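You operate a simulated robot arm through the tools that you are given. There is no shell and no other tool.

Carry out the task below with a simulated robot arm. There is one attempt and no reset: what you move stays moved.

Task
Stake the link's loose bush in the press, then lay the link in the small blue tray.
Fine: push the slide in, one stroke, draw the slide out again. Set down upright: link.

Only the result counts: the job must be done as asked and must still hold three seconds after the hand-in. Knocking over, shifting, dropping, spilling or breaking anything else fails it.

Robot
A 7-joint arm with a two-finger parallel gripper, fixed in place. Base frame: the origin is at the foot of the arm, x ahead of it, y to its left, z up. Lengths are in m, angles in degrees, forces in N, time in s.
With the tool pointing down near the work surface it reaches from about 0.3 to 0.74 m from the base axis. Its first joint turns from -115.0 to 115.0 degrees. Payload 3.91 kg.
Tool frame: the origin (TCP) lies between the finger pads and is the grasp point; the fingertips stand 0.03 m ahead of it; z points along the fingers, y is the line along which they close. The gripper opens to 0.11 m. The fingers are 0.02 m wide and 0.01 m thick; the gripper's body (0.048 by 0.112 m) begins 0.055 m behind the TCP.
Orientation is that of the tool frame in the base frame, as a unit quaternion [x, y, z, w]. With the fingers straight down and closing along the base's y, the tool's x points along the base's -x, its y along +y and its z along -z.

Tools
- The arm moves only by the tool send_rows. Its argument "rows" is a list that holds one entry, the list of rows, each a list of 7 numbers: the closure, from 0 (fully open) to 1 (shut), then the shift along the tool's x, y, z in m, then the turn, a rotation vector about the tool's x, y, z in degrees. In form: [[[claw, tx, ty, tz, wx, wy, wz], ...]]. A call has 1 to 20 rows; each row is the pose to reach, as a shift and turn from the pose commanded when the call began, along the tool's axes at that moment. Rows are played at 5 a second. More than 0.05 m and 8.6 degrees between two rows, or a gripper value outside its range, and nothing of the call is played. Where a pose cannot be reached the arm comes as near as it can. A force on the tool above 40 N (or 10 N above the force at the start of the call, whichever is more), or a blocked arm, ends the call early, and 0.2 s more pass. Each finger travels about 0.108 m/s and halts on what it meets, pressing with about 32 N; the grip force reading is that of the motor and also rises with nothing between the fingers. The clock runs only during rows and for 0.2 s after the last one: add rows that repeat a pose to give the fingers time. It gives the time, the measured TCP pose, the force on the tool (base axes), the opening and the grip force at its end, in the units of the frame above (readings bear some noise), with the torque about the TCP (base axes, N m) and any sound that the robot's microphone picked up, and new pictures: "views" is both (left out), scene, wrist or none.
- Cameras (640 x 400 px; columns grow to the right, rows downward): "scene" is fixed at [0.3984, -0.4977, 1.4485]; the picture's right is [0.08, 1.00, 0.00], its down [0.42, -0.03, -0.91] and it looks along [-0.90, 0.07, -0.42] (base axes); focal length 214 px, centre (320, 200). "wrist" rides on the gripper at [0.072, 0.017, -0.103] in the tool frame; the picture's right is [-0.23, 0.97, 0.00], its down [-0.76, -0.18, -0.62] and it looks along [-0.61, -0.14, 0.78] (tool axes); focal length 222 px, centre (320, 200). There is no depth. A picture from a camera that has moved, and an enlarged one, comes with that camera's place and axes in the base frame and with its lens.
- raise_lower(by): slides the trunk up (or, below 0, down) by that many m; the arm rides with it, the base frame stays. It gives what a move gives, with no picture.
- close_up(camera, box): a new picture of the part [left, top, right, bottom] of that camera's present view, enlarged. No time passes.
- finish_job(): hands the job in; it is judged then, once.

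Places have to be worked out from the pictures, the camera data and where the tool is seen. Open the gripper and draw the arm clear of the work before you hand the job in, unless the task says otherwise.

The tools are called as name(argument=value, ...) on one line, values as JSON. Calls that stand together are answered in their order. send_rows: Moves the arm, as the interface text tells. Its arguments: {"type":"object","properties":{"rows":{"type":"array","items":{"type":"array","items":{"type":"array","items":{"type":"number"}}}},"views":{"type":"string","enum":["both","scene","wrist","none"]}},"required":["rows"]} The other tools are called the same way: raise_lower (by) slides the trunk up or down; close_up (camera, box) takes an enlarged picture of a part of a camera's view; finish_job () hands the job in.

At the start:

```text
time_s: 0.0
tcp_pos: [-0.018, -0.3964, 1.3394]
ee_rot: [0.001, 1.0, -0.001, 0.001]
wrist_force: [0.2, 0.2, 0.0]
moment: [-0.01, 0.03, 0.04]
finger_gap: 0.1101
grasp_force: 0.1
trunk travel left (down, up): [-0.9, 0.09]
```

scene: 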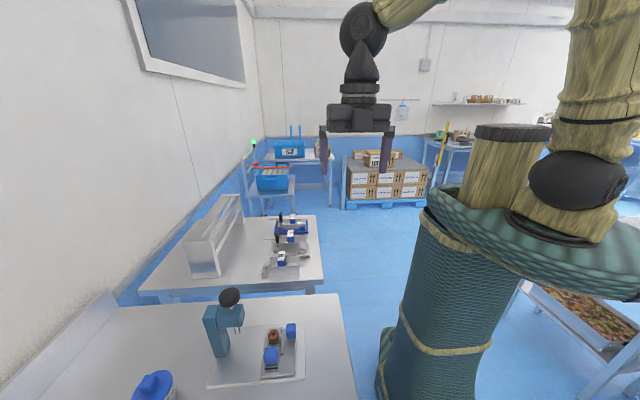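
wrist: 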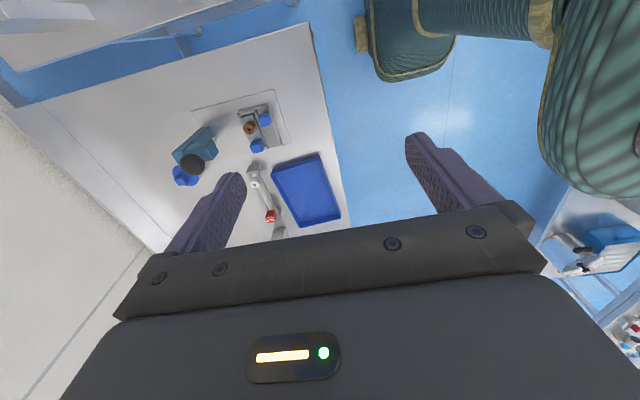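

The wrist picture shows a table with a press, a slide fixture, a blue tray and a link-like part. I'll enlarge both views to understand the layout.

close_up(camera="wrist", box=[150, 80, 350, 250])

close_up(camera="scene", box=[100, 270, 360, 400])

```text
2.35 times, centred on (250, 165) of wrist
camera zoom: at [-0.0915, -0.3791, 1.4417], right [0.23, 0.97, 0.0], down [0.76, -0.18, 0.62], along [0.61, -0.14, -0.78], focal length 523 px, centre (485, 282)
```

zoom: 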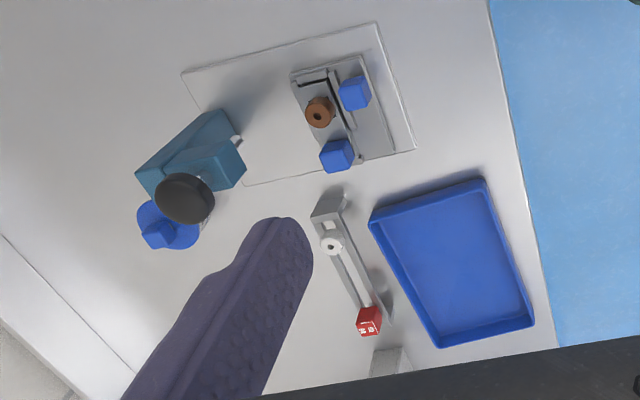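

```text
2.46 times, centred on (230, 335) of scene
camera zoom: at [0.3984, -0.4977, 1.4485], right [0.08, 1.0, 0.0], down [0.42, -0.03, -0.91], along [-0.9, 0.07, -0.42], focal length 528 px, centre (542, -132)
```

zoom: 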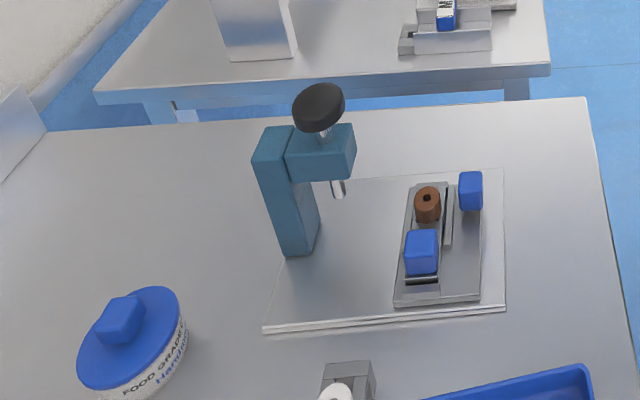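

I judge the table top to be at z≈0.87 with its near edge at y≈-0.40. The fixture plate covers about x 0.0–0.14, y -0.73…-0.51, and the tray is near (0.3,-0.47). I'll lower the trunk moderately so the wrist camera sees better.

raise_lower(by=-0.15)

```text
time_s: 1.8
tcp_pos: [-0.0181, -0.3961, 1.1888]
ee_rot: [0.0, 1.0, 0.0, 0.0]
wrist_force: [-0.9, 0.6, 0.9]
moment: [0.0, 0.01, -0.04]
finger_gap: 0.1099
grasp_force: 0.1
trunk travel left (down, up): [-0.75, 0.24]
```

Trunk is down 0.15 m and the force is quiet. I'll look at the table from here with enlarged wrist views.

close_up(camera="wrist", box=[0, 0, 640, 400])

close_up(camera="scene", box=[190, 280, 350, 400])

```text
1.00 times, centred on (320, 200) of wrist (not enlarged: the box is as wide or as high as the picture)
camera zoom: at [-0.0915, -0.3791, 1.2918], right [0.23, 0.97, 0.0], down [0.76, -0.18, 0.62], along [0.61, -0.14, -0.78], focal length 222 px, centre (320, 200)
```

zoom: 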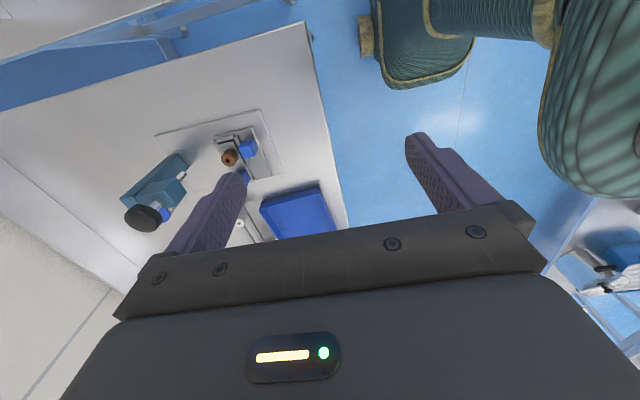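

```text
3.33 times, centred on (270, 340) of scene
camera zoom: at [0.3984, -0.4977, 1.4485], right [0.08, 1.0, 0.0], down [0.42, -0.03, -0.91], along [-0.9, 0.07, -0.42], focal length 715 px, centre (487, -267)
```

zoom: 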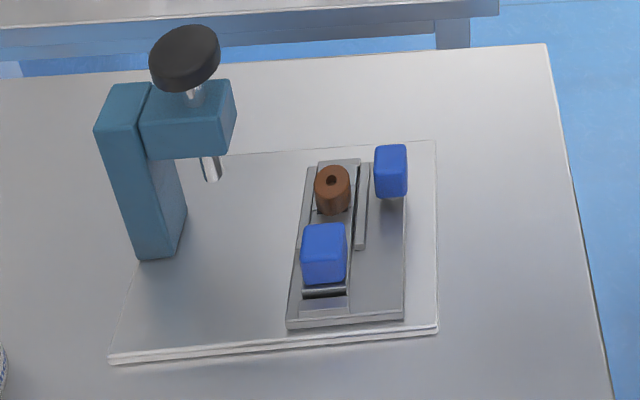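

The slide carries the brown nest at about (0.04,-0.59). The ram sits near (0.045,-0.67), and the link lies around x 0.16–0.37, y≈-0.64. I'll move at this height (above the knob at z≈1.07) to get a better view.

send_rows(rows=[[[0, 0, -0.04, 0, 0, 0, 0], [0, 0, -0.08, 0, 0, 0, 0], [0, 0, -0.12, 0, 0, 0, 0], [0, 0, -0.16, 0, 0, 0, 0], [0, 0, -0.18, 0, 0, 0, 0], [0, 0, -0.18, 0, 0, 0, 0]]], views="both")

```text
time_s: 3.1
tcp_pos: [-0.0186, -0.5774, 1.1888]
ee_rot: [-0.001, 1.0, -0.001, 0.0]
wrist_force: [-1.0, -0.5, -0.7]
moment: [-0.01, 0.02, -0.01]
finger_gap: 0.11
grasp_force: 0.1
trunk travel left (down, up): [-0.75, 0.24]
camera wrist: at [-0.092, -0.5594, 1.2917], right [0.23, 0.97, 0.0], down [0.76, -0.18, 0.62], along [0.61, -0.14, -0.78], focal length 222 px, centre (320, 200)
```

scene: 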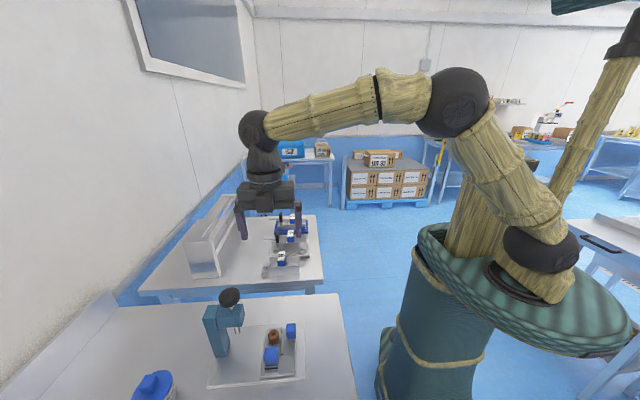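
wrist: 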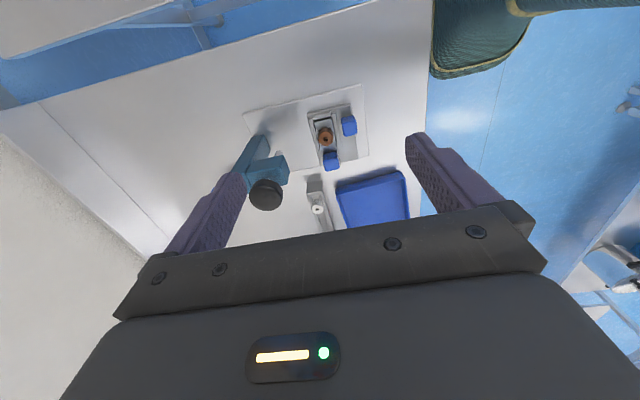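

The view between the fingers is now clear, so I'll enlarge the fixture and the link.

close_up(camera="wrist", box=[270, 90, 390, 165])

close_up(camera="wrist", box=[260, 160, 420, 260])

```text
5.33 times, centred on (330, 128) of wrist
camera zoom: at [-0.092, -0.5594, 1.2917], right [0.23, 0.97, 0.0], down [0.76, -0.18, 0.62], along [0.61, -0.14, -0.78], focal length 1185 px, centre (267, 587)
```

zoom: 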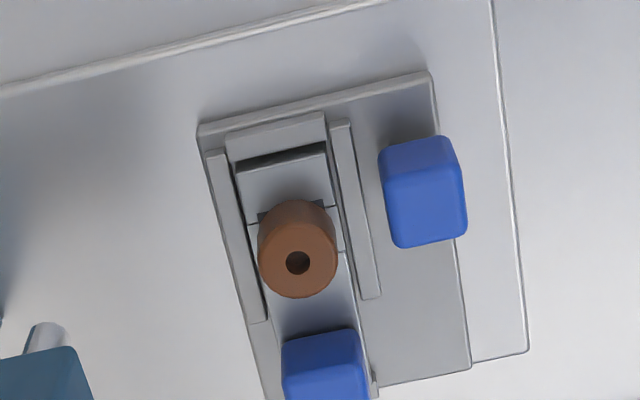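

```text
4.00 times, centred on (340, 210) of wrist
camera zoom: at [-0.092, -0.5594, 1.2917], right [0.23, 0.97, 0.0], down [0.76, -0.18, 0.62], along [0.61, -0.14, -0.78], focal length 888 px, centre (240, 160)
```

zoom: 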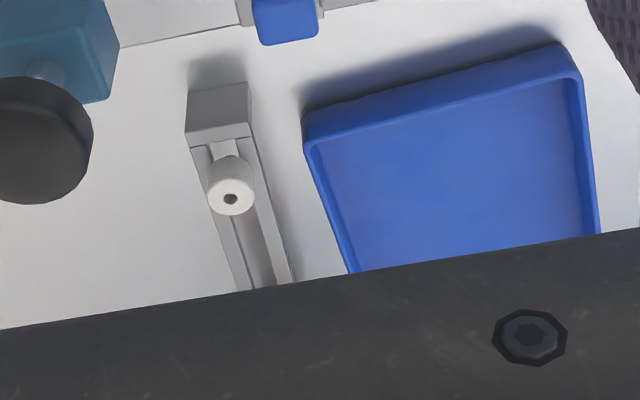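

The slide plate holds a channel with a bar, a brown bush and a blue block, with another blue block at the +y side. A second, similar rack holds a white bush and a red block. I'll shift +x to see the rest of that rack.

send_rows(rows=[[[0, -0.04, 0, 0, 0, 0, 0], [0, -0.08, 0, 0, 0, 0, 0], [0, -0.12, 0, 0, 0, 0, 0], [0, -0.16, 0, 0, 0, 0, 0], [0, -0.18, 0, 0, 0, 0, 0], [0, -0.18, 0, 0, 0, 0, 0]]], views="both")

```text
time_s: 4.5
tcp_pos: [0.1624, -0.5756, 1.189]
ee_rot: [0.0, 1.0, 0.0, 0.0]
wrist_force: [-0.1, 1.0, 0.3]
moment: [-0.02, -0.01, 0.0]
finger_gap: 0.11
grasp_force: 0.0
trunk travel left (down, up): [-0.75, 0.24]
camera wrist: at [0.0884, -0.5593, 1.2921], right [0.23, 0.97, 0.0], down [0.76, -0.18, 0.62], along [0.61, -0.14, -0.78], focal length 222 px, centre (320, 200)
```

scene: 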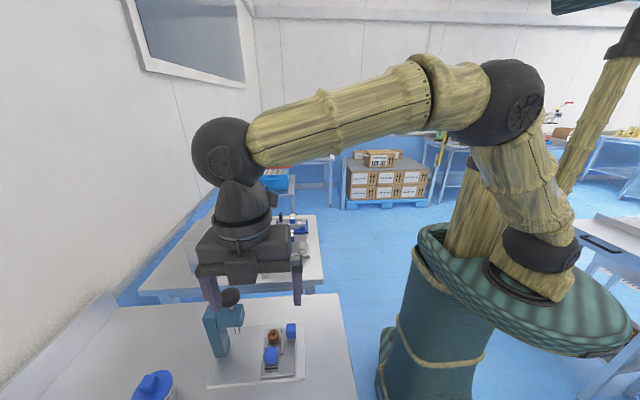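
wrist: 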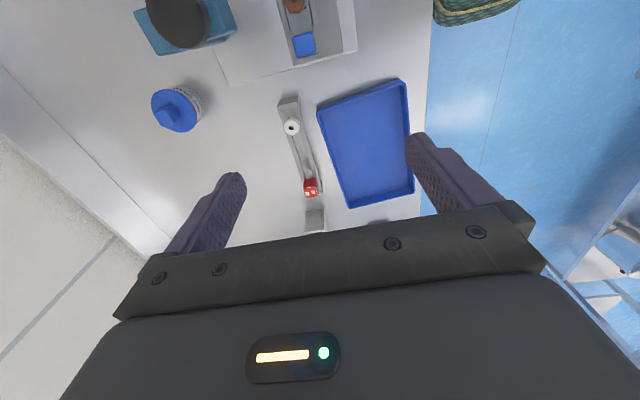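

close_up(camera="wrist", box=[255, 80, 375, 240])

close_up(camera="wrist", box=[250, 0, 370, 75])

```text
2.50 times, centred on (315, 160) of wrist
camera zoom: at [0.0884, -0.5593, 1.2921], right [0.23, 0.97, 0.0], down [0.76, -0.18, 0.62], along [0.61, -0.14, -0.78], focal length 555 px, centre (332, 300)
```

zoom: 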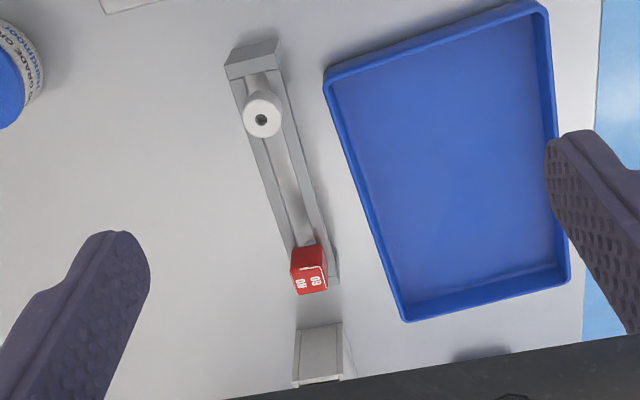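

```text
5.33 times, centred on (310, 38) of wrist
camera zoom: at [0.0884, -0.5593, 1.2921], right [0.23, 0.97, 0.0], down [0.76, -0.18, 0.62], along [0.61, -0.14, -0.78], focal length 1185 px, centre (373, 1067)
```

zoom: 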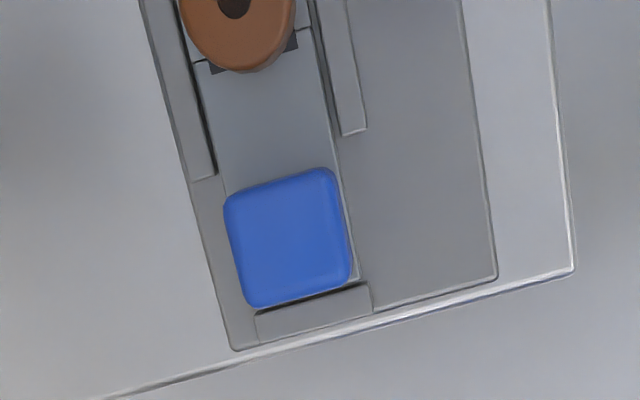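

The brown bush top is at about (0.061,-0.584,0.934) and the blue block at about (0.105,-0.583). The white and red item is a similar but longer piece in its own rack. I'll enlarge it further.

close_up(camera="wrist", box=[290, 165, 340, 235])

close_up(camera="wrist", box=[265, 90, 325, 150])

close_up(camera="scene", box=[245, 310, 315, 390])

```text
5.71 times, centred on (315, 200) of wrist
camera zoom: at [0.0884, -0.5593, 1.2921], right [0.23, 0.97, 0.0], down [0.76, -0.18, 0.62], along [0.61, -0.14, -0.78], focal length 1269 px, centre (349, 200)
```

zoom: 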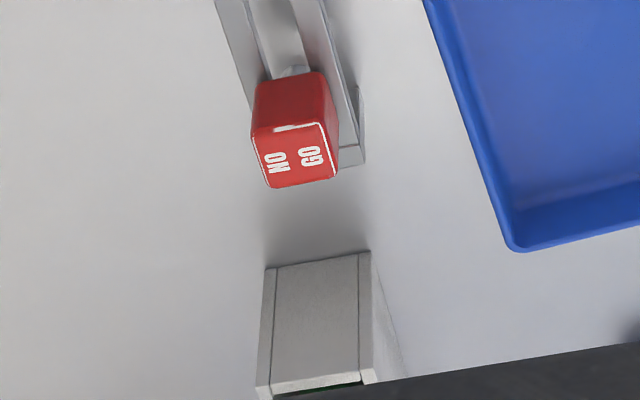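

```text
6.67 times, centred on (295, 120) of wrist
camera zoom: at [0.0884, -0.5593, 1.2921], right [0.23, 0.97, 0.0], down [0.76, -0.18, 0.62], along [0.61, -0.14, -0.78], focal length 1481 px, centre (487, 733)
```

zoom: 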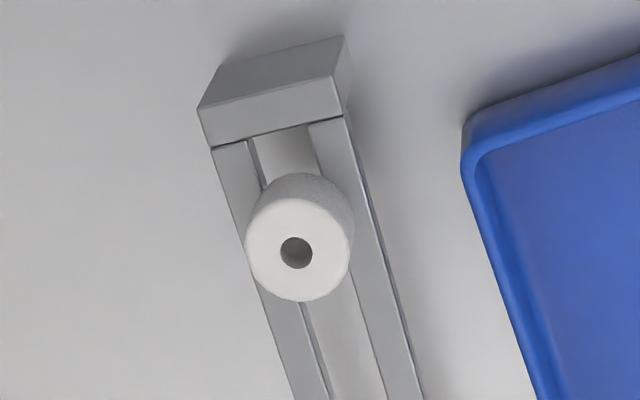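

```text
5.00 times, centred on (280, 350) of scene
camera zoom: at [0.3984, -0.4977, 1.4485], right [0.08, 1.0, 0.0], down [0.42, -0.03, -0.91], along [-0.9, 0.07, -0.42], focal length 1072 px, centre (520, -550)
```

zoom: 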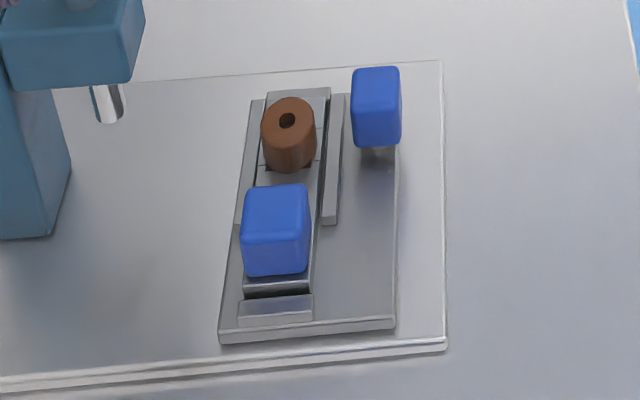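

The white and red item is a NO-GO gauge, so the link must be the bar already in the slide's nest, with the brown loose bush and blue lug. The slide handle is the blue block at about (0.052,-0.541,0.93), and the knob top is at about (0.06,-0.662,1.075). I'll turn the tool 90° so the fingers close along x, and back off to +y for a look at the press.

send_rows(rows=[[[0, 0.01, 0.01, 0, 0, 0, 8.2], [0, 0.02, 0.02, 0, 0, 0, 16.4], [0, 0.03, 0.03, 0, 0, 0, 24.6], [0, 0.04, 0.04, 0, 0, 0, 32.8], [0, 0.05, 0.05, 0, 0, 0, 41], [0, 0.06, 0.06, 0, 0, 0, 49.2], [0, 0.07, 0.07, 0, 0, 0, 57.4], [0, 0.08, 0.08, 0, 0, 0, 65.6], [0, 0.09, 0.09, 0, 0, 0, 73.8], [0, 0.1, 0.1, 0, 0, 0, 82], [0, 0.107, 0.105, 0, 0, 0, 90], [0, 0.107, 0.105, 0, 0, 0, 90]]])

```text
time_s: 7.2
tcp_pos: [0.0549, -0.4711, 1.1891]
ee_rot: [0.707, 0.707, 0.0, 0.001]
wrist_force: [0.0, -0.1, -0.2]
moment: [0.02, 0.0, 0.01]
finger_gap: 0.1099
grasp_force: 0.0
trunk travel left (down, up): [-0.75, 0.24]
camera wrist: at [0.0711, -0.3981, 1.2918], right [0.97, -0.23, 0.0], down [-0.18, -0.76, 0.62], along [-0.14, -0.61, -0.78], focal length 222 px, centre (320, 200)
```

scene: 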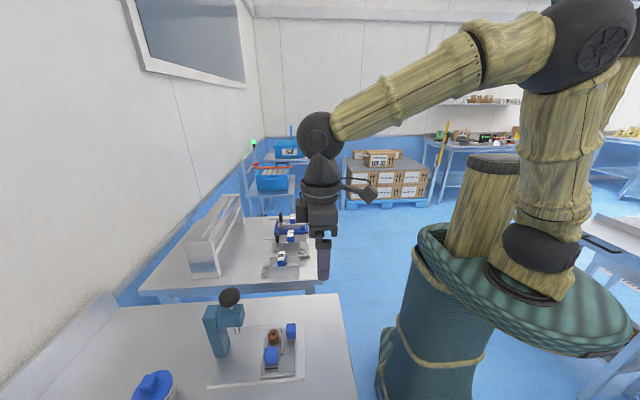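
wrist: 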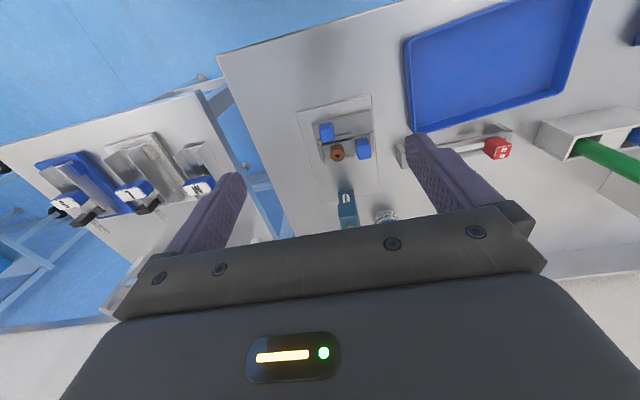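

From this side the fixture sits between the fingers. I'll enlarge the slide and the press for position estimates.

close_up(camera="wrist", box=[290, 85, 400, 165])

close_up(camera="wrist", box=[300, 130, 420, 230])

```text
5.00 times, centred on (345, 125) of wrist
camera zoom: at [0.0711, -0.3981, 1.2918], right [0.97, -0.23, 0.0], down [-0.18, -0.76, 0.62], along [-0.14, -0.61, -0.78], focal length 1111 px, centre (195, 575)
```

zoom: 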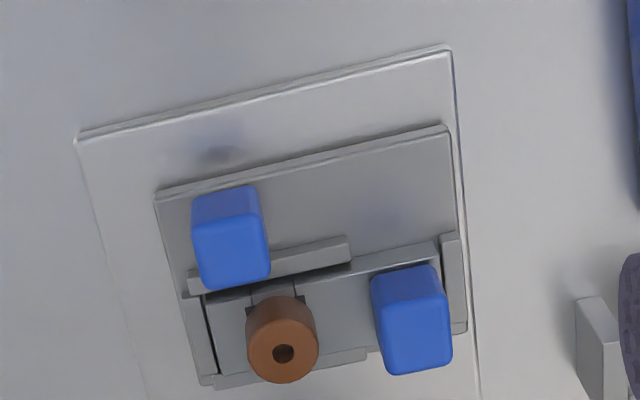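

```text
4.00 times, centred on (360, 180) of wrist
camera zoom: at [0.0711, -0.3981, 1.2918], right [0.97, -0.23, 0.0], down [-0.18, -0.76, 0.62], along [-0.14, -0.61, -0.78], focal length 888 px, centre (160, 280)
```

zoom: 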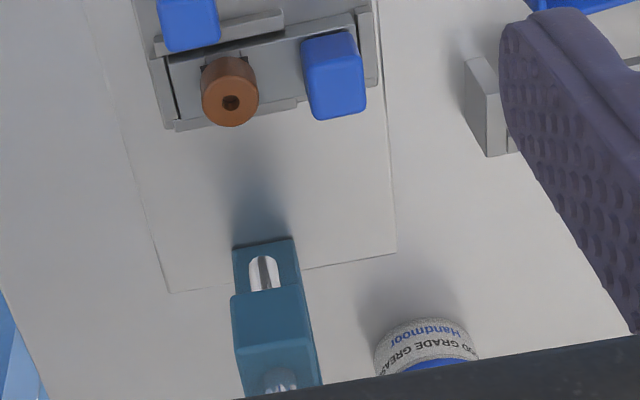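

My estimates are now:
- Handle: centre (0.051,-0.542), top z≈0.946.
- Link lug: centre (0.1045,-0.583), top z≈0.951.
- Bush: (0.0606,-0.5835), top z≈0.94.
- Press head: front face y≈-0.646, underside z≈0.997.

I'll lower the trunk first, staying on the +y side.

raise_lower(by=-0.15)

```text
time_s: 8.9
tcp_pos: [0.0538, -0.4713, 1.0387]
ee_rot: [0.707, 0.707, 0.0, 0.001]
wrist_force: [0.3, -0.7, 0.8]
moment: [0.01, -0.01, 0.06]
finger_gap: 0.11
grasp_force: 0.1
trunk travel left (down, up): [-0.6, 0.39]
```

I'll tilt 20° so the gripper body leans away from the press, pre-close partly, and move over the handle at a safe height.

send_rows(rows=[[[0.1, 0, 0, 0, 0, -6, 0], [0.2, -0.01, 0, 0, 0, -12, 0], [0.3, -0.02, 0, 0, 0, -18, 0], [0.4, -0.03, -0.002, 0.01, 0, -20, 0], [0.45, -0.04, -0.003, 0.02, 0, -20, 0], [0.45, -0.04, -0.003, 0.02, 0, -20, 0]]])

```text
time_s: 10.3
tcp_pos: [0.0509, -0.5114, 1.0189]
ee_rot: [0.696, 0.696, -0.123, 0.123]
wrist_force: [0.0, -0.2, 0.4]
moment: [-0.03, 0.01, 0.0]
finger_gap: 0.0604
grasp_force: 0.1
trunk travel left (down, up): [-0.6, 0.39]
camera wrist: at [0.0681, -0.4079, 1.091], right [0.97, -0.21, 0.08], down [-0.18, -0.5, 0.85], along [-0.14, -0.84, -0.53], focal length 222 px, centre (320, 200)
```

scene: 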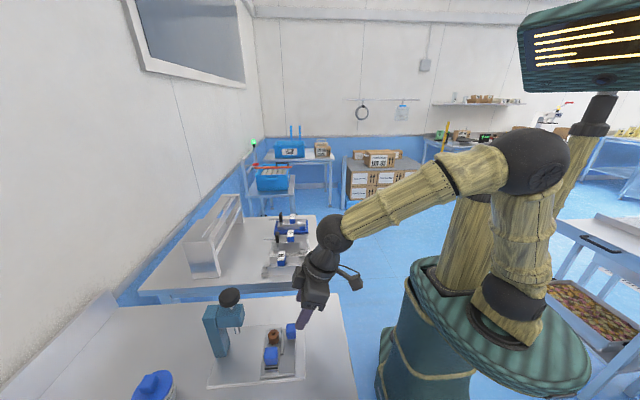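
wrist: 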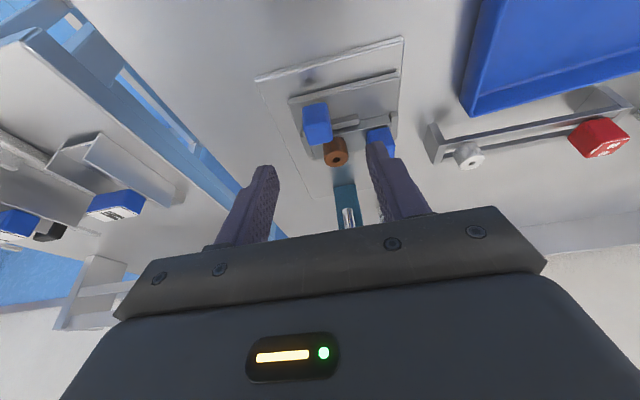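

The tilt looks right. I'll take a zoom to refine the handle and press geometry before descending.

close_up(camera="wrist", box=[270, 60, 410, 150])

close_up(camera="wrist", box=[280, 140, 390, 240])

close_up(camera="scene", box=[190, 275, 330, 395])

```text
4.44 times, centred on (340, 105) of wrist
camera zoom: at [0.0681, -0.4079, 1.091], right [0.97, -0.21, 0.08], down [-0.18, -0.5, 0.85], along [-0.14, -0.84, -0.53], focal length 987 px, centre (231, 622)
```

zoom: 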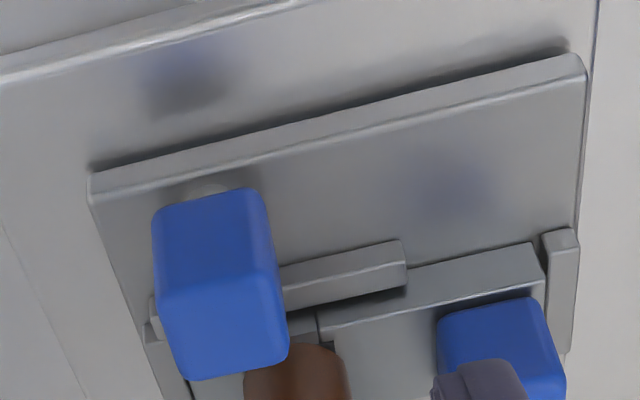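

```text
4.00 times, centred on (335, 190) of wrist
camera zoom: at [0.0681, -0.4079, 1.091], right [0.97, -0.21, 0.08], down [-0.18, -0.5, 0.85], along [-0.14, -0.84, -0.53], focal length 888 px, centre (260, 240)
```

zoom: 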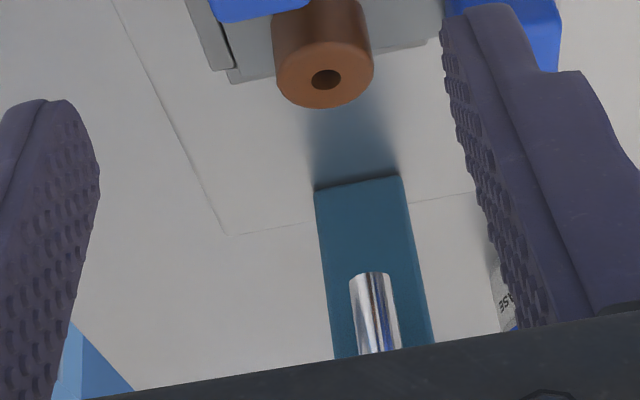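

```text
3.33 times, centred on (260, 335) of scene
camera zoom: at [0.3984, -0.4977, 1.4485], right [0.08, 1.0, 0.0], down [0.42, -0.03, -0.91], along [-0.9, 0.07, -0.42], focal length 715 px, centre (520, -250)
```

zoom: 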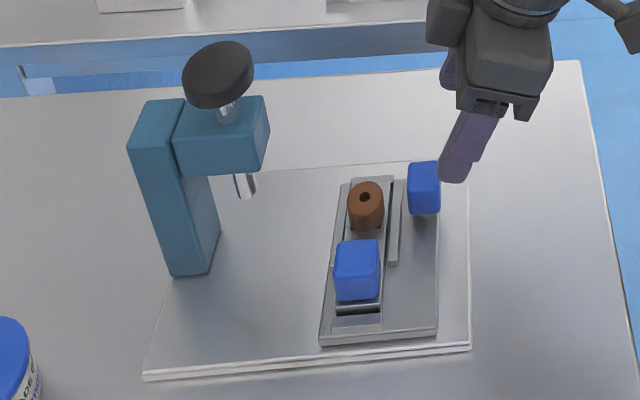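

Refined handle: x≈0.051, y -0.55…-0.529, z 0.915…0.943. I'll descend along the tool axis with fingers straddling it, without closing yet, then check the picture.

send_rows(rows=[[[0.45, 0.0005, 0, 0.02, 0, 0, 0], [0.45, 0.001, 0, 0.04, 0, 0, 0], [0.45, 0.0015, 0, 0.06, 0, 0, 0], [0.45, 0.002, 0, 0.081, 0, 0, 0], [0.45, 0.002, 0, 0.081, 0, 0, 0]]])

```text
time_s: 11.5
tcp_pos: [0.0519, -0.5371, 0.9418]
ee_rot: [0.696, 0.696, -0.124, 0.123]
wrist_force: [0.5, 0.6, -0.5]
moment: [0.01, 0.0, 0.0]
finger_gap: 0.0602
grasp_force: 0.1
trunk travel left (down, up): [-0.6, 0.39]
camera wrist: at [0.0679, -0.4337, 1.0145], right [0.97, -0.21, 0.08], down [-0.18, -0.5, 0.85], along [-0.14, -0.84, -0.53], focal length 222 px, centre (320, 200)
```

scene: 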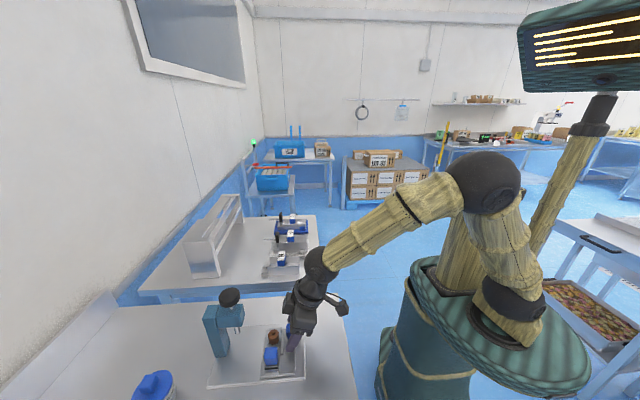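
wrist: 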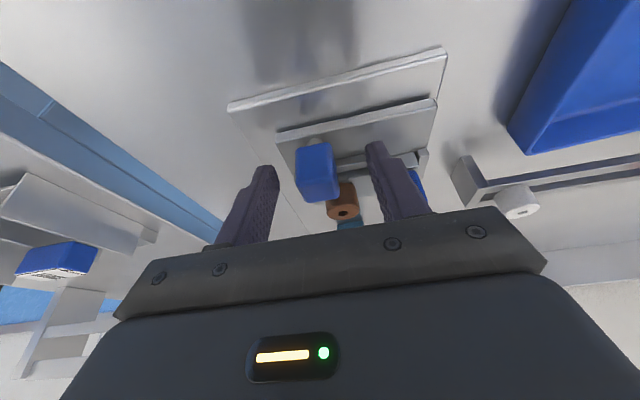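

The handle sits between the fingers with no contact. I'll close on it.

send_rows(rows=[[[0.6, 0, 0, 0, 0, 0, 0], [0.72, 0, 0, 0, 0, 0, 0], [0.8, 0, 0, 0, 0, 0, 0], [0.9, 0, 0, 0, 0, 0, 0], [0.9, 0, 0, 0, 0, 0, 0]]])

close_up(camera="wrist", box=[240, 90, 440, 230])

```text
time_s: 12.7
tcp_pos: [0.0502, -0.5367, 0.9436]
ee_rot: [0.696, 0.696, -0.124, 0.123]
wrist_force: [-8.8, 0.4, -3.3]
moment: [-0.44, 0.15, 0.01]
finger_gap: 0.0239
grasp_force: 45.2
trunk travel left (down, up): [-0.6, 0.39]
camera wrist: at [0.0665, -0.4336, 1.0146], right [0.97, -0.21, 0.08], down [-0.18, -0.5, 0.85], along [-0.14, -0.84, -0.53], focal length 222 px, centre (320, 200)
```

scene: 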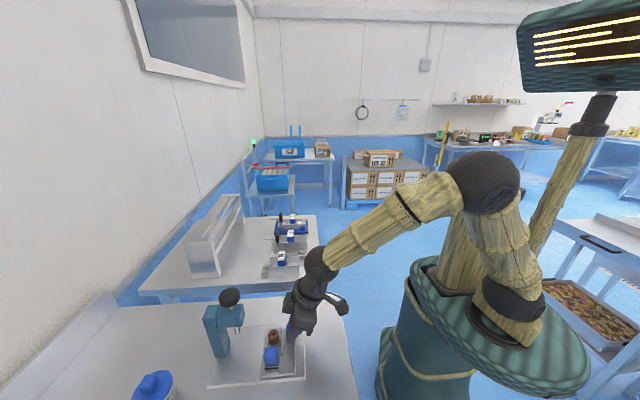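
wrist: 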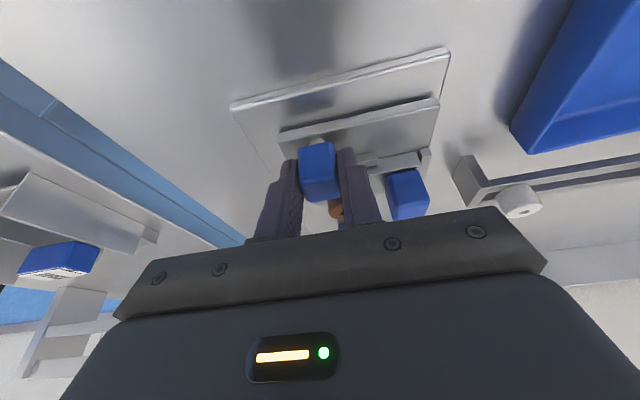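

```text
2.86 times, centred on (340, 160) of wrist
camera zoom: at [0.0665, -0.4336, 1.0146], right [0.97, -0.21, 0.08], down [-0.18, -0.5, 0.85], along [-0.14, -0.84, -0.53], focal length 635 px, centre (263, 314)
```

zoom: 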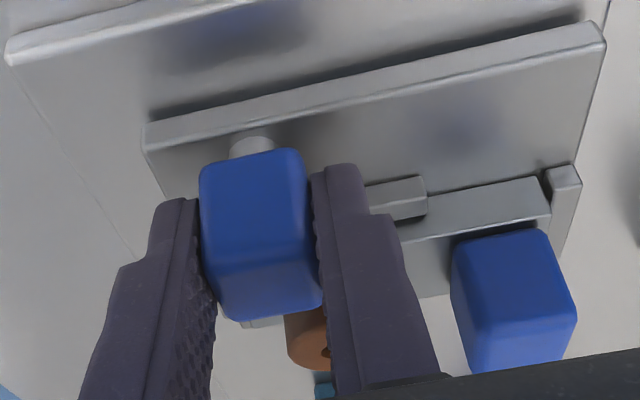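

The handle is gripped (gap 23.9 mm). I'll push the slide toward -y slowly, easing off the small sideways force, and stop short of the end to check.

send_rows(rows=[[[0.9, 0, -0.0015, 0, 0, 0, 0], [0.9, -0.0038, -0.0015, 0.0014, 0, 0, 0], [0.9, -0.0094, -0.0015, 0.0034, 0, 0, 0], [0.9, -0.0169, -0.0015, 0.0062, 0, 0, 0], [0.9, -0.0244, -0.0015, 0.0089, 0, 0, 0], [0.9, -0.032, -0.0015, 0.0116, 0, 0, 0], [0.9, -0.0395, -0.0015, 0.0144, 0, 0, 0], [0.9, -0.047, -0.0015, 0.0171, 0, 0, 0], [0.9, -0.0545, -0.0015, 0.0198, 0, 0, 0], [0.9, -0.0583, -0.0015, 0.0212, 0, 0, 0], [0.9, -0.0602, -0.0015, 0.0219, 0, 0, 0], [0.9, -0.0602, -0.0015, 0.0219, 0, 0, 0]]])

close_up(camera="scene", box=[190, 275, 330, 395])

close_up(camera="wrist", box=[240, 90, 440, 230])

```text
time_s: 15.3
tcp_pos: [0.0495, -0.6008, 0.9429]
ee_rot: [0.696, 0.696, -0.123, 0.123]
wrist_force: [0.3, 1.5, 5.7]
moment: [0.95, 0.03, 0.05]
finger_gap: 0.0238
grasp_force: 44.9
trunk travel left (down, up): [-0.6, 0.39]
camera wrist: at [0.0664, -0.497, 1.0145], right [0.97, -0.21, 0.08], down [-0.18, -0.5, 0.85], along [-0.14, -0.84, -0.53], focal length 222 px, centre (320, 200)
```

scene: 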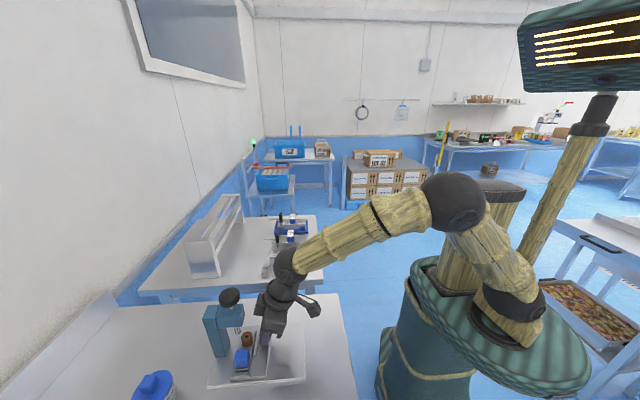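
wrist: 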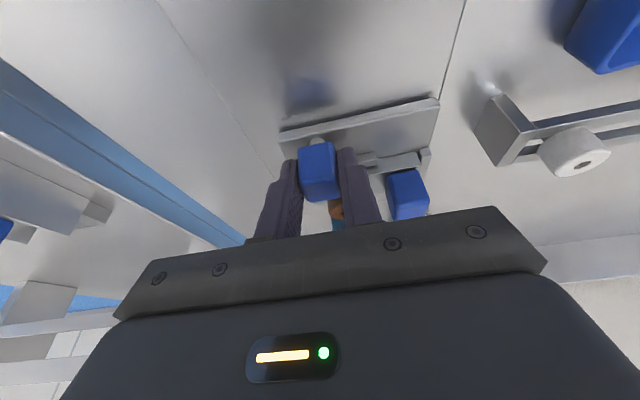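

```text
3.33 times, centred on (260, 335) of scene
camera zoom: at [0.3984, -0.4977, 1.4485], right [0.08, 1.0, 0.0], down [0.42, -0.03, -0.91], along [-0.9, 0.07, -0.42], focal length 715 px, centre (520, -250)
```

zoom: 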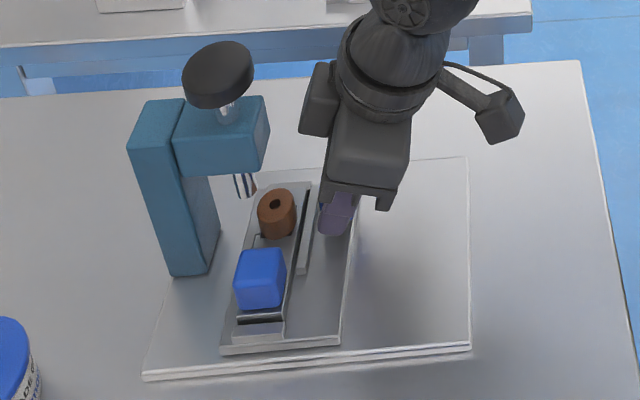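

```text
2.86 times, centred on (340, 160) of wrist
camera zoom: at [0.0664, -0.497, 1.0145], right [0.97, -0.21, 0.08], down [-0.18, -0.5, 0.85], along [-0.14, -0.84, -0.53], focal length 635 px, centre (263, 314)
```

zoom: 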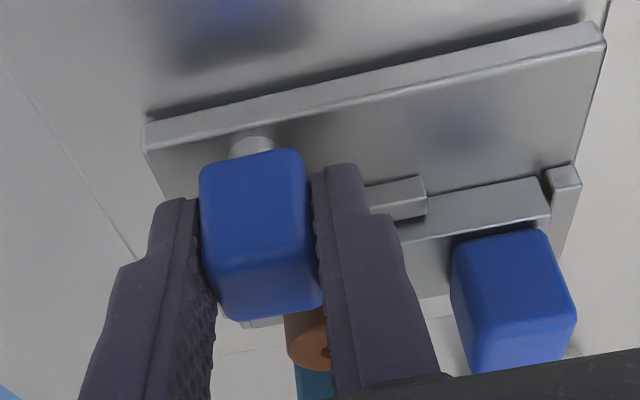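

The slide has moved 64 mm cleanly. The ram axis is near y≈-0.665 and the bush is at about -0.649, so roughly 16 mm is left. I'll continue slowly, watching for an end stop.

send_rows(rows=[[[0.9, -0.0028, 0, 0.001, 0, 0, 0], [0.9, -0.0056, 0, 0.002, 0, 0, 0], [0.9, -0.0085, 0, 0.0031, 0, 0, 0], [0.9, -0.0103, 0, 0.0038, 0, 0, 0], [0.9, -0.0122, 0, 0.0044, 0, 0, 0], [0.9, -0.0122, 0, 0.0044, 0, 0, 0]]], views="scene")

close_up(camera="scene", box=[190, 275, 330, 395])

```text
time_s: 16.7
tcp_pos: [0.0507, -0.614, 0.9439]
ee_rot: [0.696, 0.696, -0.124, 0.123]
wrist_force: [0.9, 0.4, 5.0]
moment: [0.16, -0.16, 0.09]
finger_gap: 0.0236
grasp_force: 44.1
trunk travel left (down, up): [-0.6, 0.39]
```

scene: 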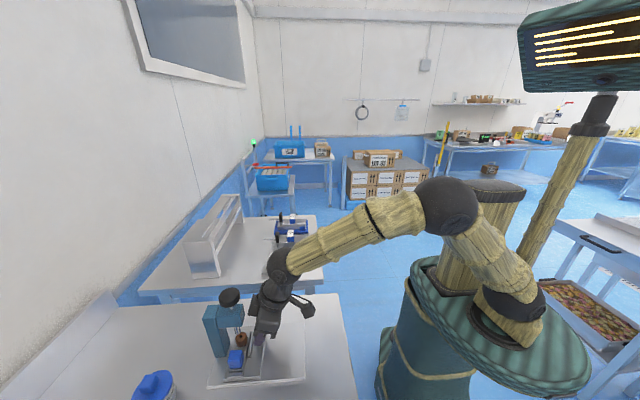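

```text
3.33 times, centred on (260, 335) of scene
camera zoom: at [0.3984, -0.4977, 1.4485], right [0.08, 1.0, 0.0], down [0.42, -0.03, -0.91], along [-0.9, 0.07, -0.42], focal length 715 px, centre (520, -250)
```

zoom: 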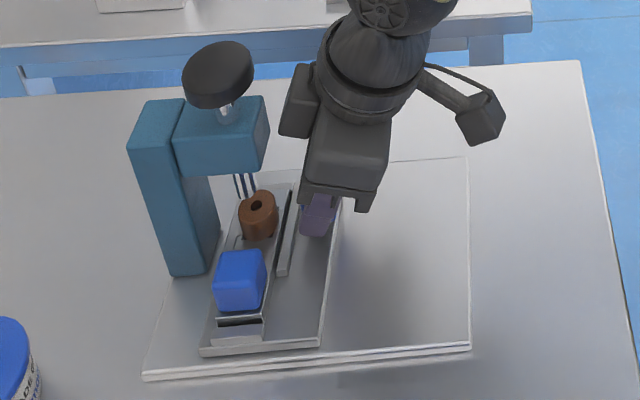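

Travel is 77 mm with no end stop yet. The bush is at y≈-0.659, nearly under the ram, so I'll creep on and watch the force.

send_rows(rows=[[[0.9, -0.0014, 0, 0.0005, 0, 0, 0], [0.9, -0.0028, 0, 0.001, 0, 0, 0], [0.9, -0.0042, 0, 0.0015, 0, 0, 0], [0.9, -0.0056, 0, 0.002, 0, 0, 0], [0.9, -0.0056, 0, 0.002, 0, 0, 0]]], views="scene")

close_up(camera="scene", box=[220, 310, 280, 390])

```text
time_s: 17.9
tcp_pos: [0.0502, -0.6177, 0.9427]
ee_rot: [0.696, 0.696, -0.123, 0.123]
wrist_force: [1.3, 15.3, 3.0]
moment: [-0.25, 0.14, -0.16]
finger_gap: 0.0241
grasp_force: 44.7
trunk travel left (down, up): [-0.6, 0.39]
```

scene: 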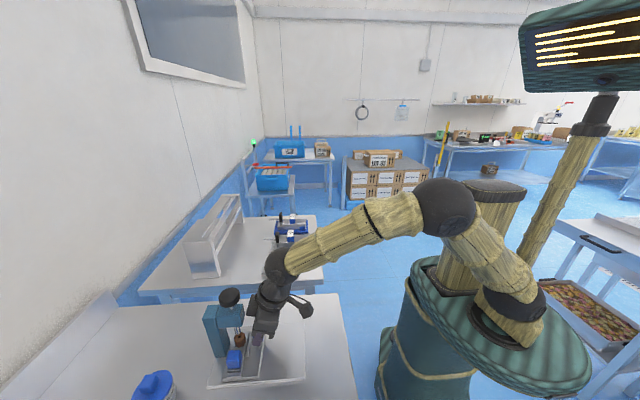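

```text
5.00 times, centred on (250, 350) of scene
camera zoom: at [0.3984, -0.4977, 1.4485], right [0.08, 1.0, 0.0], down [0.42, -0.03, -0.91], along [-0.9, 0.07, -0.42], focal length 1072 px, centre (670, -550)
```

zoom: 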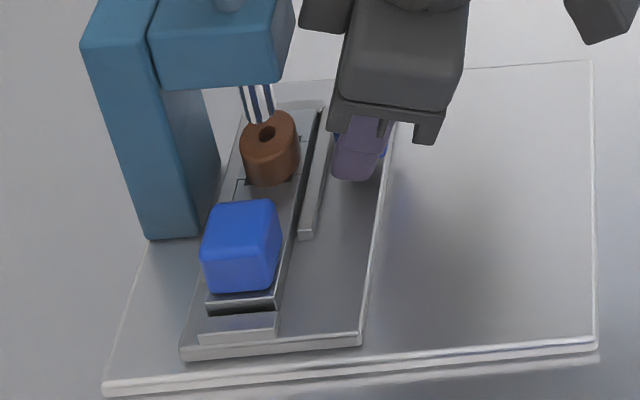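

The reading of 15 N along y shows the slide is against its end stop (81 mm travel, bush at y≈-0.6645). I'll relax the push, release the handle, and back out along the tool axis.

send_rows(rows=[[[0.9, 0.0018, 0, -0.0006, 0, 0, 0], [0.75, 0.0018, 0, -0.0006, 0, 0, 0], [0.6, 0.0018, 0, -0.0006, 0, 0, 0], [0.5, 0.0018, 0, -0.0006, 0, 0, 0], [0.5, 0.0018, 0, -0.0006, 0, 0, 0], [0.5, 0.0018, 0, -0.02, 0, 0, 0], [0.5, 0.0018, 0, -0.05, 0, 0, 0], [0.5, 0.0018, 0, -0.08, 0, 0, 0], [0.5, 0.0018, 0, -0.11, 0, 0, 0], [0.5, 0.0018, 0, -0.13, 0, 0, 0], [0.5, 0.0018, 0, -0.13, 0, 0, 0]]])

close_up(camera="wrist", box=[270, 60, 410, 150])

close_up(camera="scene", box=[190, 275, 330, 395])

```text
time_s: 20.3
tcp_pos: [0.0515, -0.573, 1.0635]
ee_rot: [0.696, 0.696, -0.123, 0.121]
wrist_force: [-0.4, 0.2, 0.3]
moment: [0.02, -0.03, 0.0]
finger_gap: 0.055
grasp_force: 0.0
trunk travel left (down, up): [-0.6, 0.39]
camera wrist: at [0.0666, -0.4697, 1.1356], right [0.97, -0.21, 0.08], down [-0.18, -0.5, 0.85], along [-0.14, -0.84, -0.53], focal length 222 px, centre (320, 200)
```

scene: 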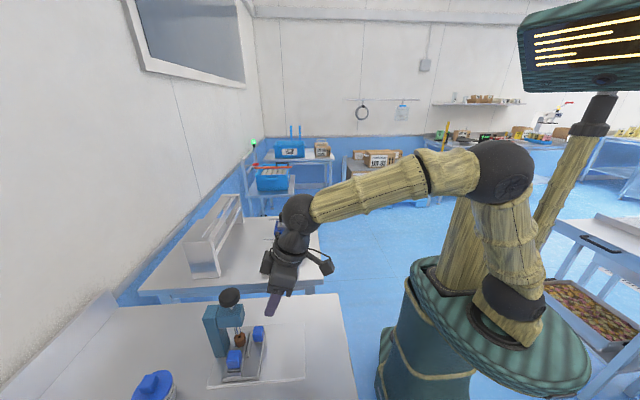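
wrist: 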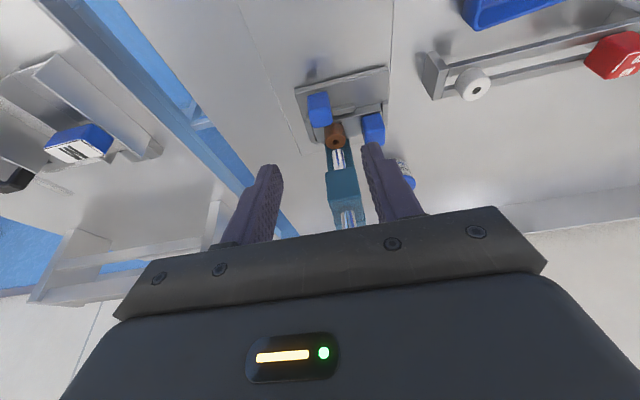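

```text
4.44 times, centred on (340, 105) of wrist
camera zoom: at [0.0666, -0.4697, 1.1356], right [0.97, -0.21, 0.08], down [-0.18, -0.5, 0.85], along [-0.14, -0.84, -0.53], focal length 987 px, centre (231, 622)
```

zoom: 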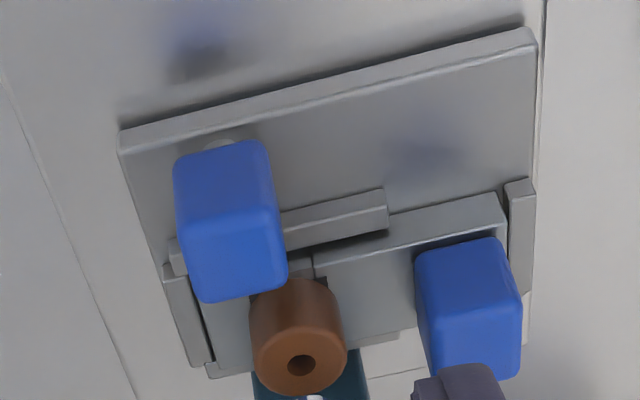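

```text
3.33 times, centred on (260, 335) of scene
camera zoom: at [0.3984, -0.4977, 1.4485], right [0.08, 1.0, 0.0], down [0.42, -0.03, -0.91], along [-0.9, 0.07, -0.42], focal length 715 px, centre (520, -250)
```

zoom: 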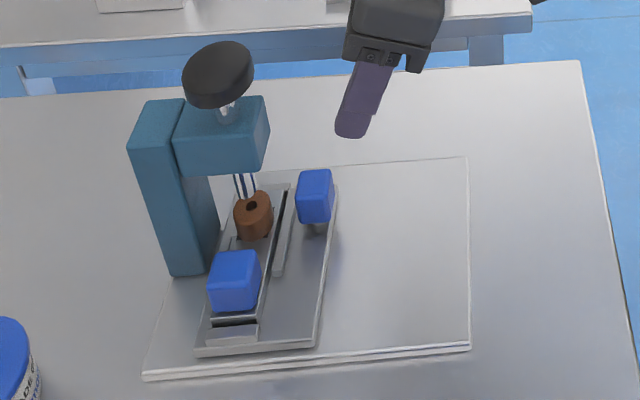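

The slide is seated and the gripper is clear. I'll straighten the tool, rise above knob height and close the fingers to look at the knob.

send_rows(rows=[[[0.6, -0.001, 0, -0.02, 0, 4, 0], [0.7, -0.002, 0, -0.045, 0, 9, 0], [0.8, -0.004, 0, -0.07, 0, 14, 0], [0.9, -0.006, 0, -0.095, 0, 19, 0], [1, -0.006, 0, -0.12, 0, 20, 0], [1, -0.006, 0, -0.12, 0, 20, 0], [1, -0.006, 0, -0.12, 0, 20, 0]]])

close_up(camera="wrist", box=[260, 80, 400, 220])

```text
time_s: 21.9
tcp_pos: [0.0498, -0.5383, 1.179]
ee_rot: [0.707, 0.707, -0.001, 0.0]
wrist_force: [-0.2, -1.0, 0.8]
moment: [0.0, 0.05, -0.01]
finger_gap: 0.0
grasp_force: 32.2
trunk travel left (down, up): [-0.6, 0.39]
camera wrist: at [0.0668, -0.4657, 1.2813], right [0.97, -0.23, 0.0], down [-0.18, -0.76, 0.62], along [-0.14, -0.61, -0.78], focal length 222 px, centre (320, 200)
```

scene: 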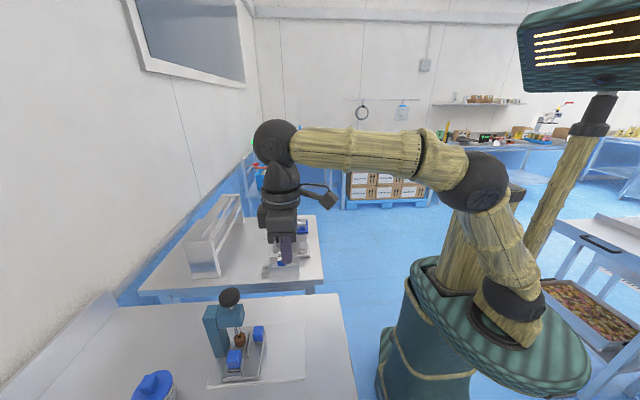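
wrist: 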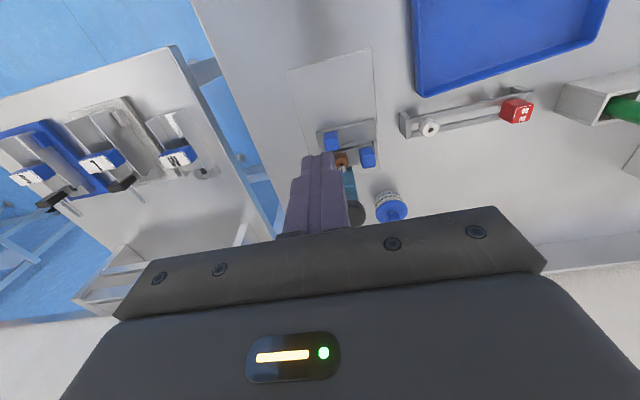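

```text
2.86 times, centred on (330, 150) of wrist
camera zoom: at [0.0668, -0.4657, 1.2813], right [0.97, -0.23, 0.0], down [-0.18, -0.76, 0.62], along [-0.14, -0.61, -0.78], focal length 635 px, centre (291, 343)
```

zoom: 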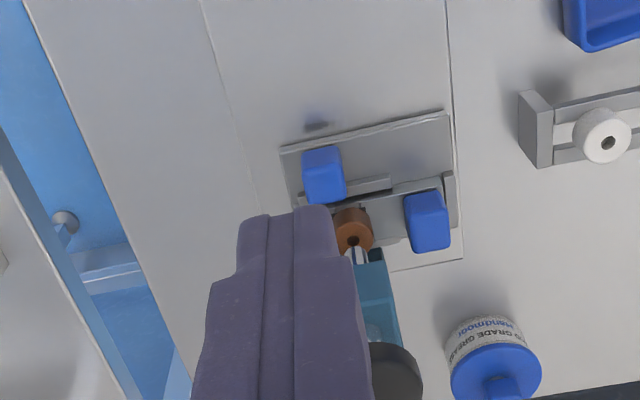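

The knob axis works out to about (0.060,-0.663), with its top at z≈1.08. I'll move the closed fingertips above it with about 4 cm clearance and check from both views.

send_rows(rows=[[[1, -0.03, 0.003, 0.0, 0, 0, 0], [1, -0.06, 0.006, 0.0, 0, 0, 0], [1, -0.09, 0.008, 0.005, 0, 0, 0], [1, -0.115, 0.0102, 0.015, 0, 0, 0], [1, -0.1247, 0.0102, 0.03, 0, 0, 0], [1, -0.1247, 0.0102, 0.03, 0, 0, 0]]])

close_up(camera="scene", box=[180, 240, 300, 390])

close_up(camera="wrist", box=[270, 100, 410, 220])

```text
time_s: 23.3
tcp_pos: [0.0597, -0.6214, 1.1397]
ee_rot: [0.707, 0.707, 0.0, 0.0]
wrist_force: [-0.6, 0.3, -0.5]
moment: [0.03, -0.02, -0.01]
finger_gap: 0.0
grasp_force: 31.6
out of reach, approached as far as the arm can: row 3, 4, 5, 6
trunk travel left (down, up): [-0.6, 0.39]
camera wrist: at [0.0767, -0.5486, 1.2437], right [0.97, -0.23, 0.0], down [-0.18, -0.76, 0.62], along [-0.14, -0.61, -0.78], focal length 222 px, centre (320, 200)
```

scene: 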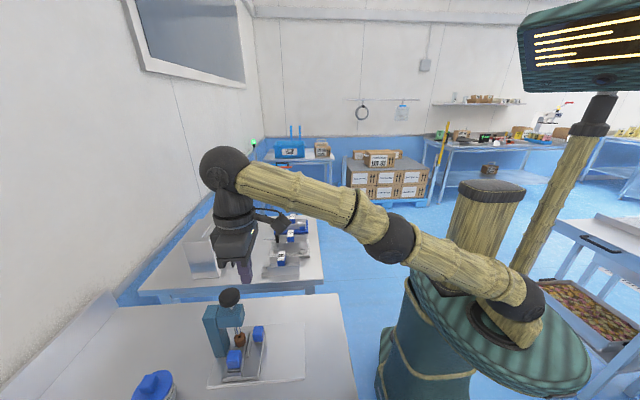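
wrist: 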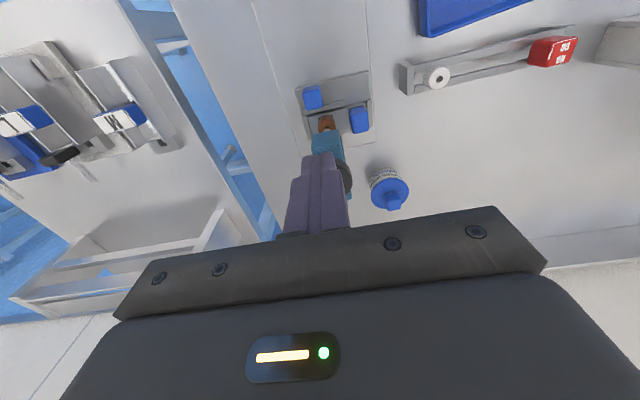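

```text
2.67 times, centred on (240, 315) of scene
camera zoom: at [0.3984, -0.4977, 1.4485], right [0.08, 1.0, 0.0], down [0.42, -0.03, -0.91], along [-0.9, 0.07, -0.42], focal length 572 px, centre (533, -107)
```

zoom: 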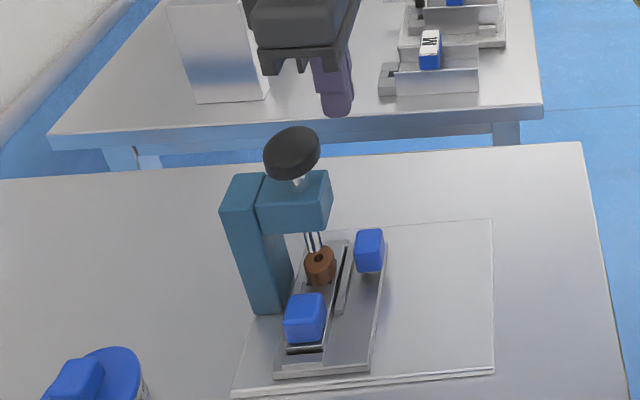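

```text
3.33 times, centred on (340, 160) of wrist
camera zoom: at [0.0767, -0.5486, 1.2437], right [0.97, -0.23, 0.0], down [-0.18, -0.76, 0.62], along [-0.14, -0.61, -0.78], focal length 740 px, centre (253, 333)
```

zoom: 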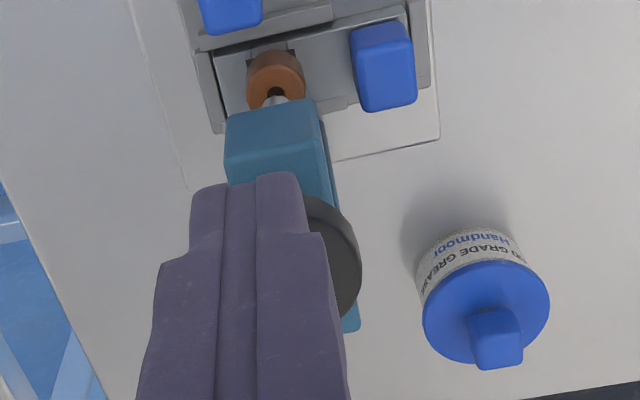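

The arm is out of reach at this height because the trunk is too low for the knob. I'll raise the trunk 0.16 m so the arm works lower relative to its shoulder.

raise_lower(by=0.16)

```text
time_s: 25.1
tcp_pos: [0.0604, -0.621, 1.3004]
ee_rot: [0.707, 0.707, -0.001, 0.001]
wrist_force: [0.8, 0.2, 0.2]
moment: [-0.02, -0.02, 0.02]
finger_gap: 0.0001
grasp_force: 31.9
trunk travel left (down, up): [-0.76, 0.23]
```

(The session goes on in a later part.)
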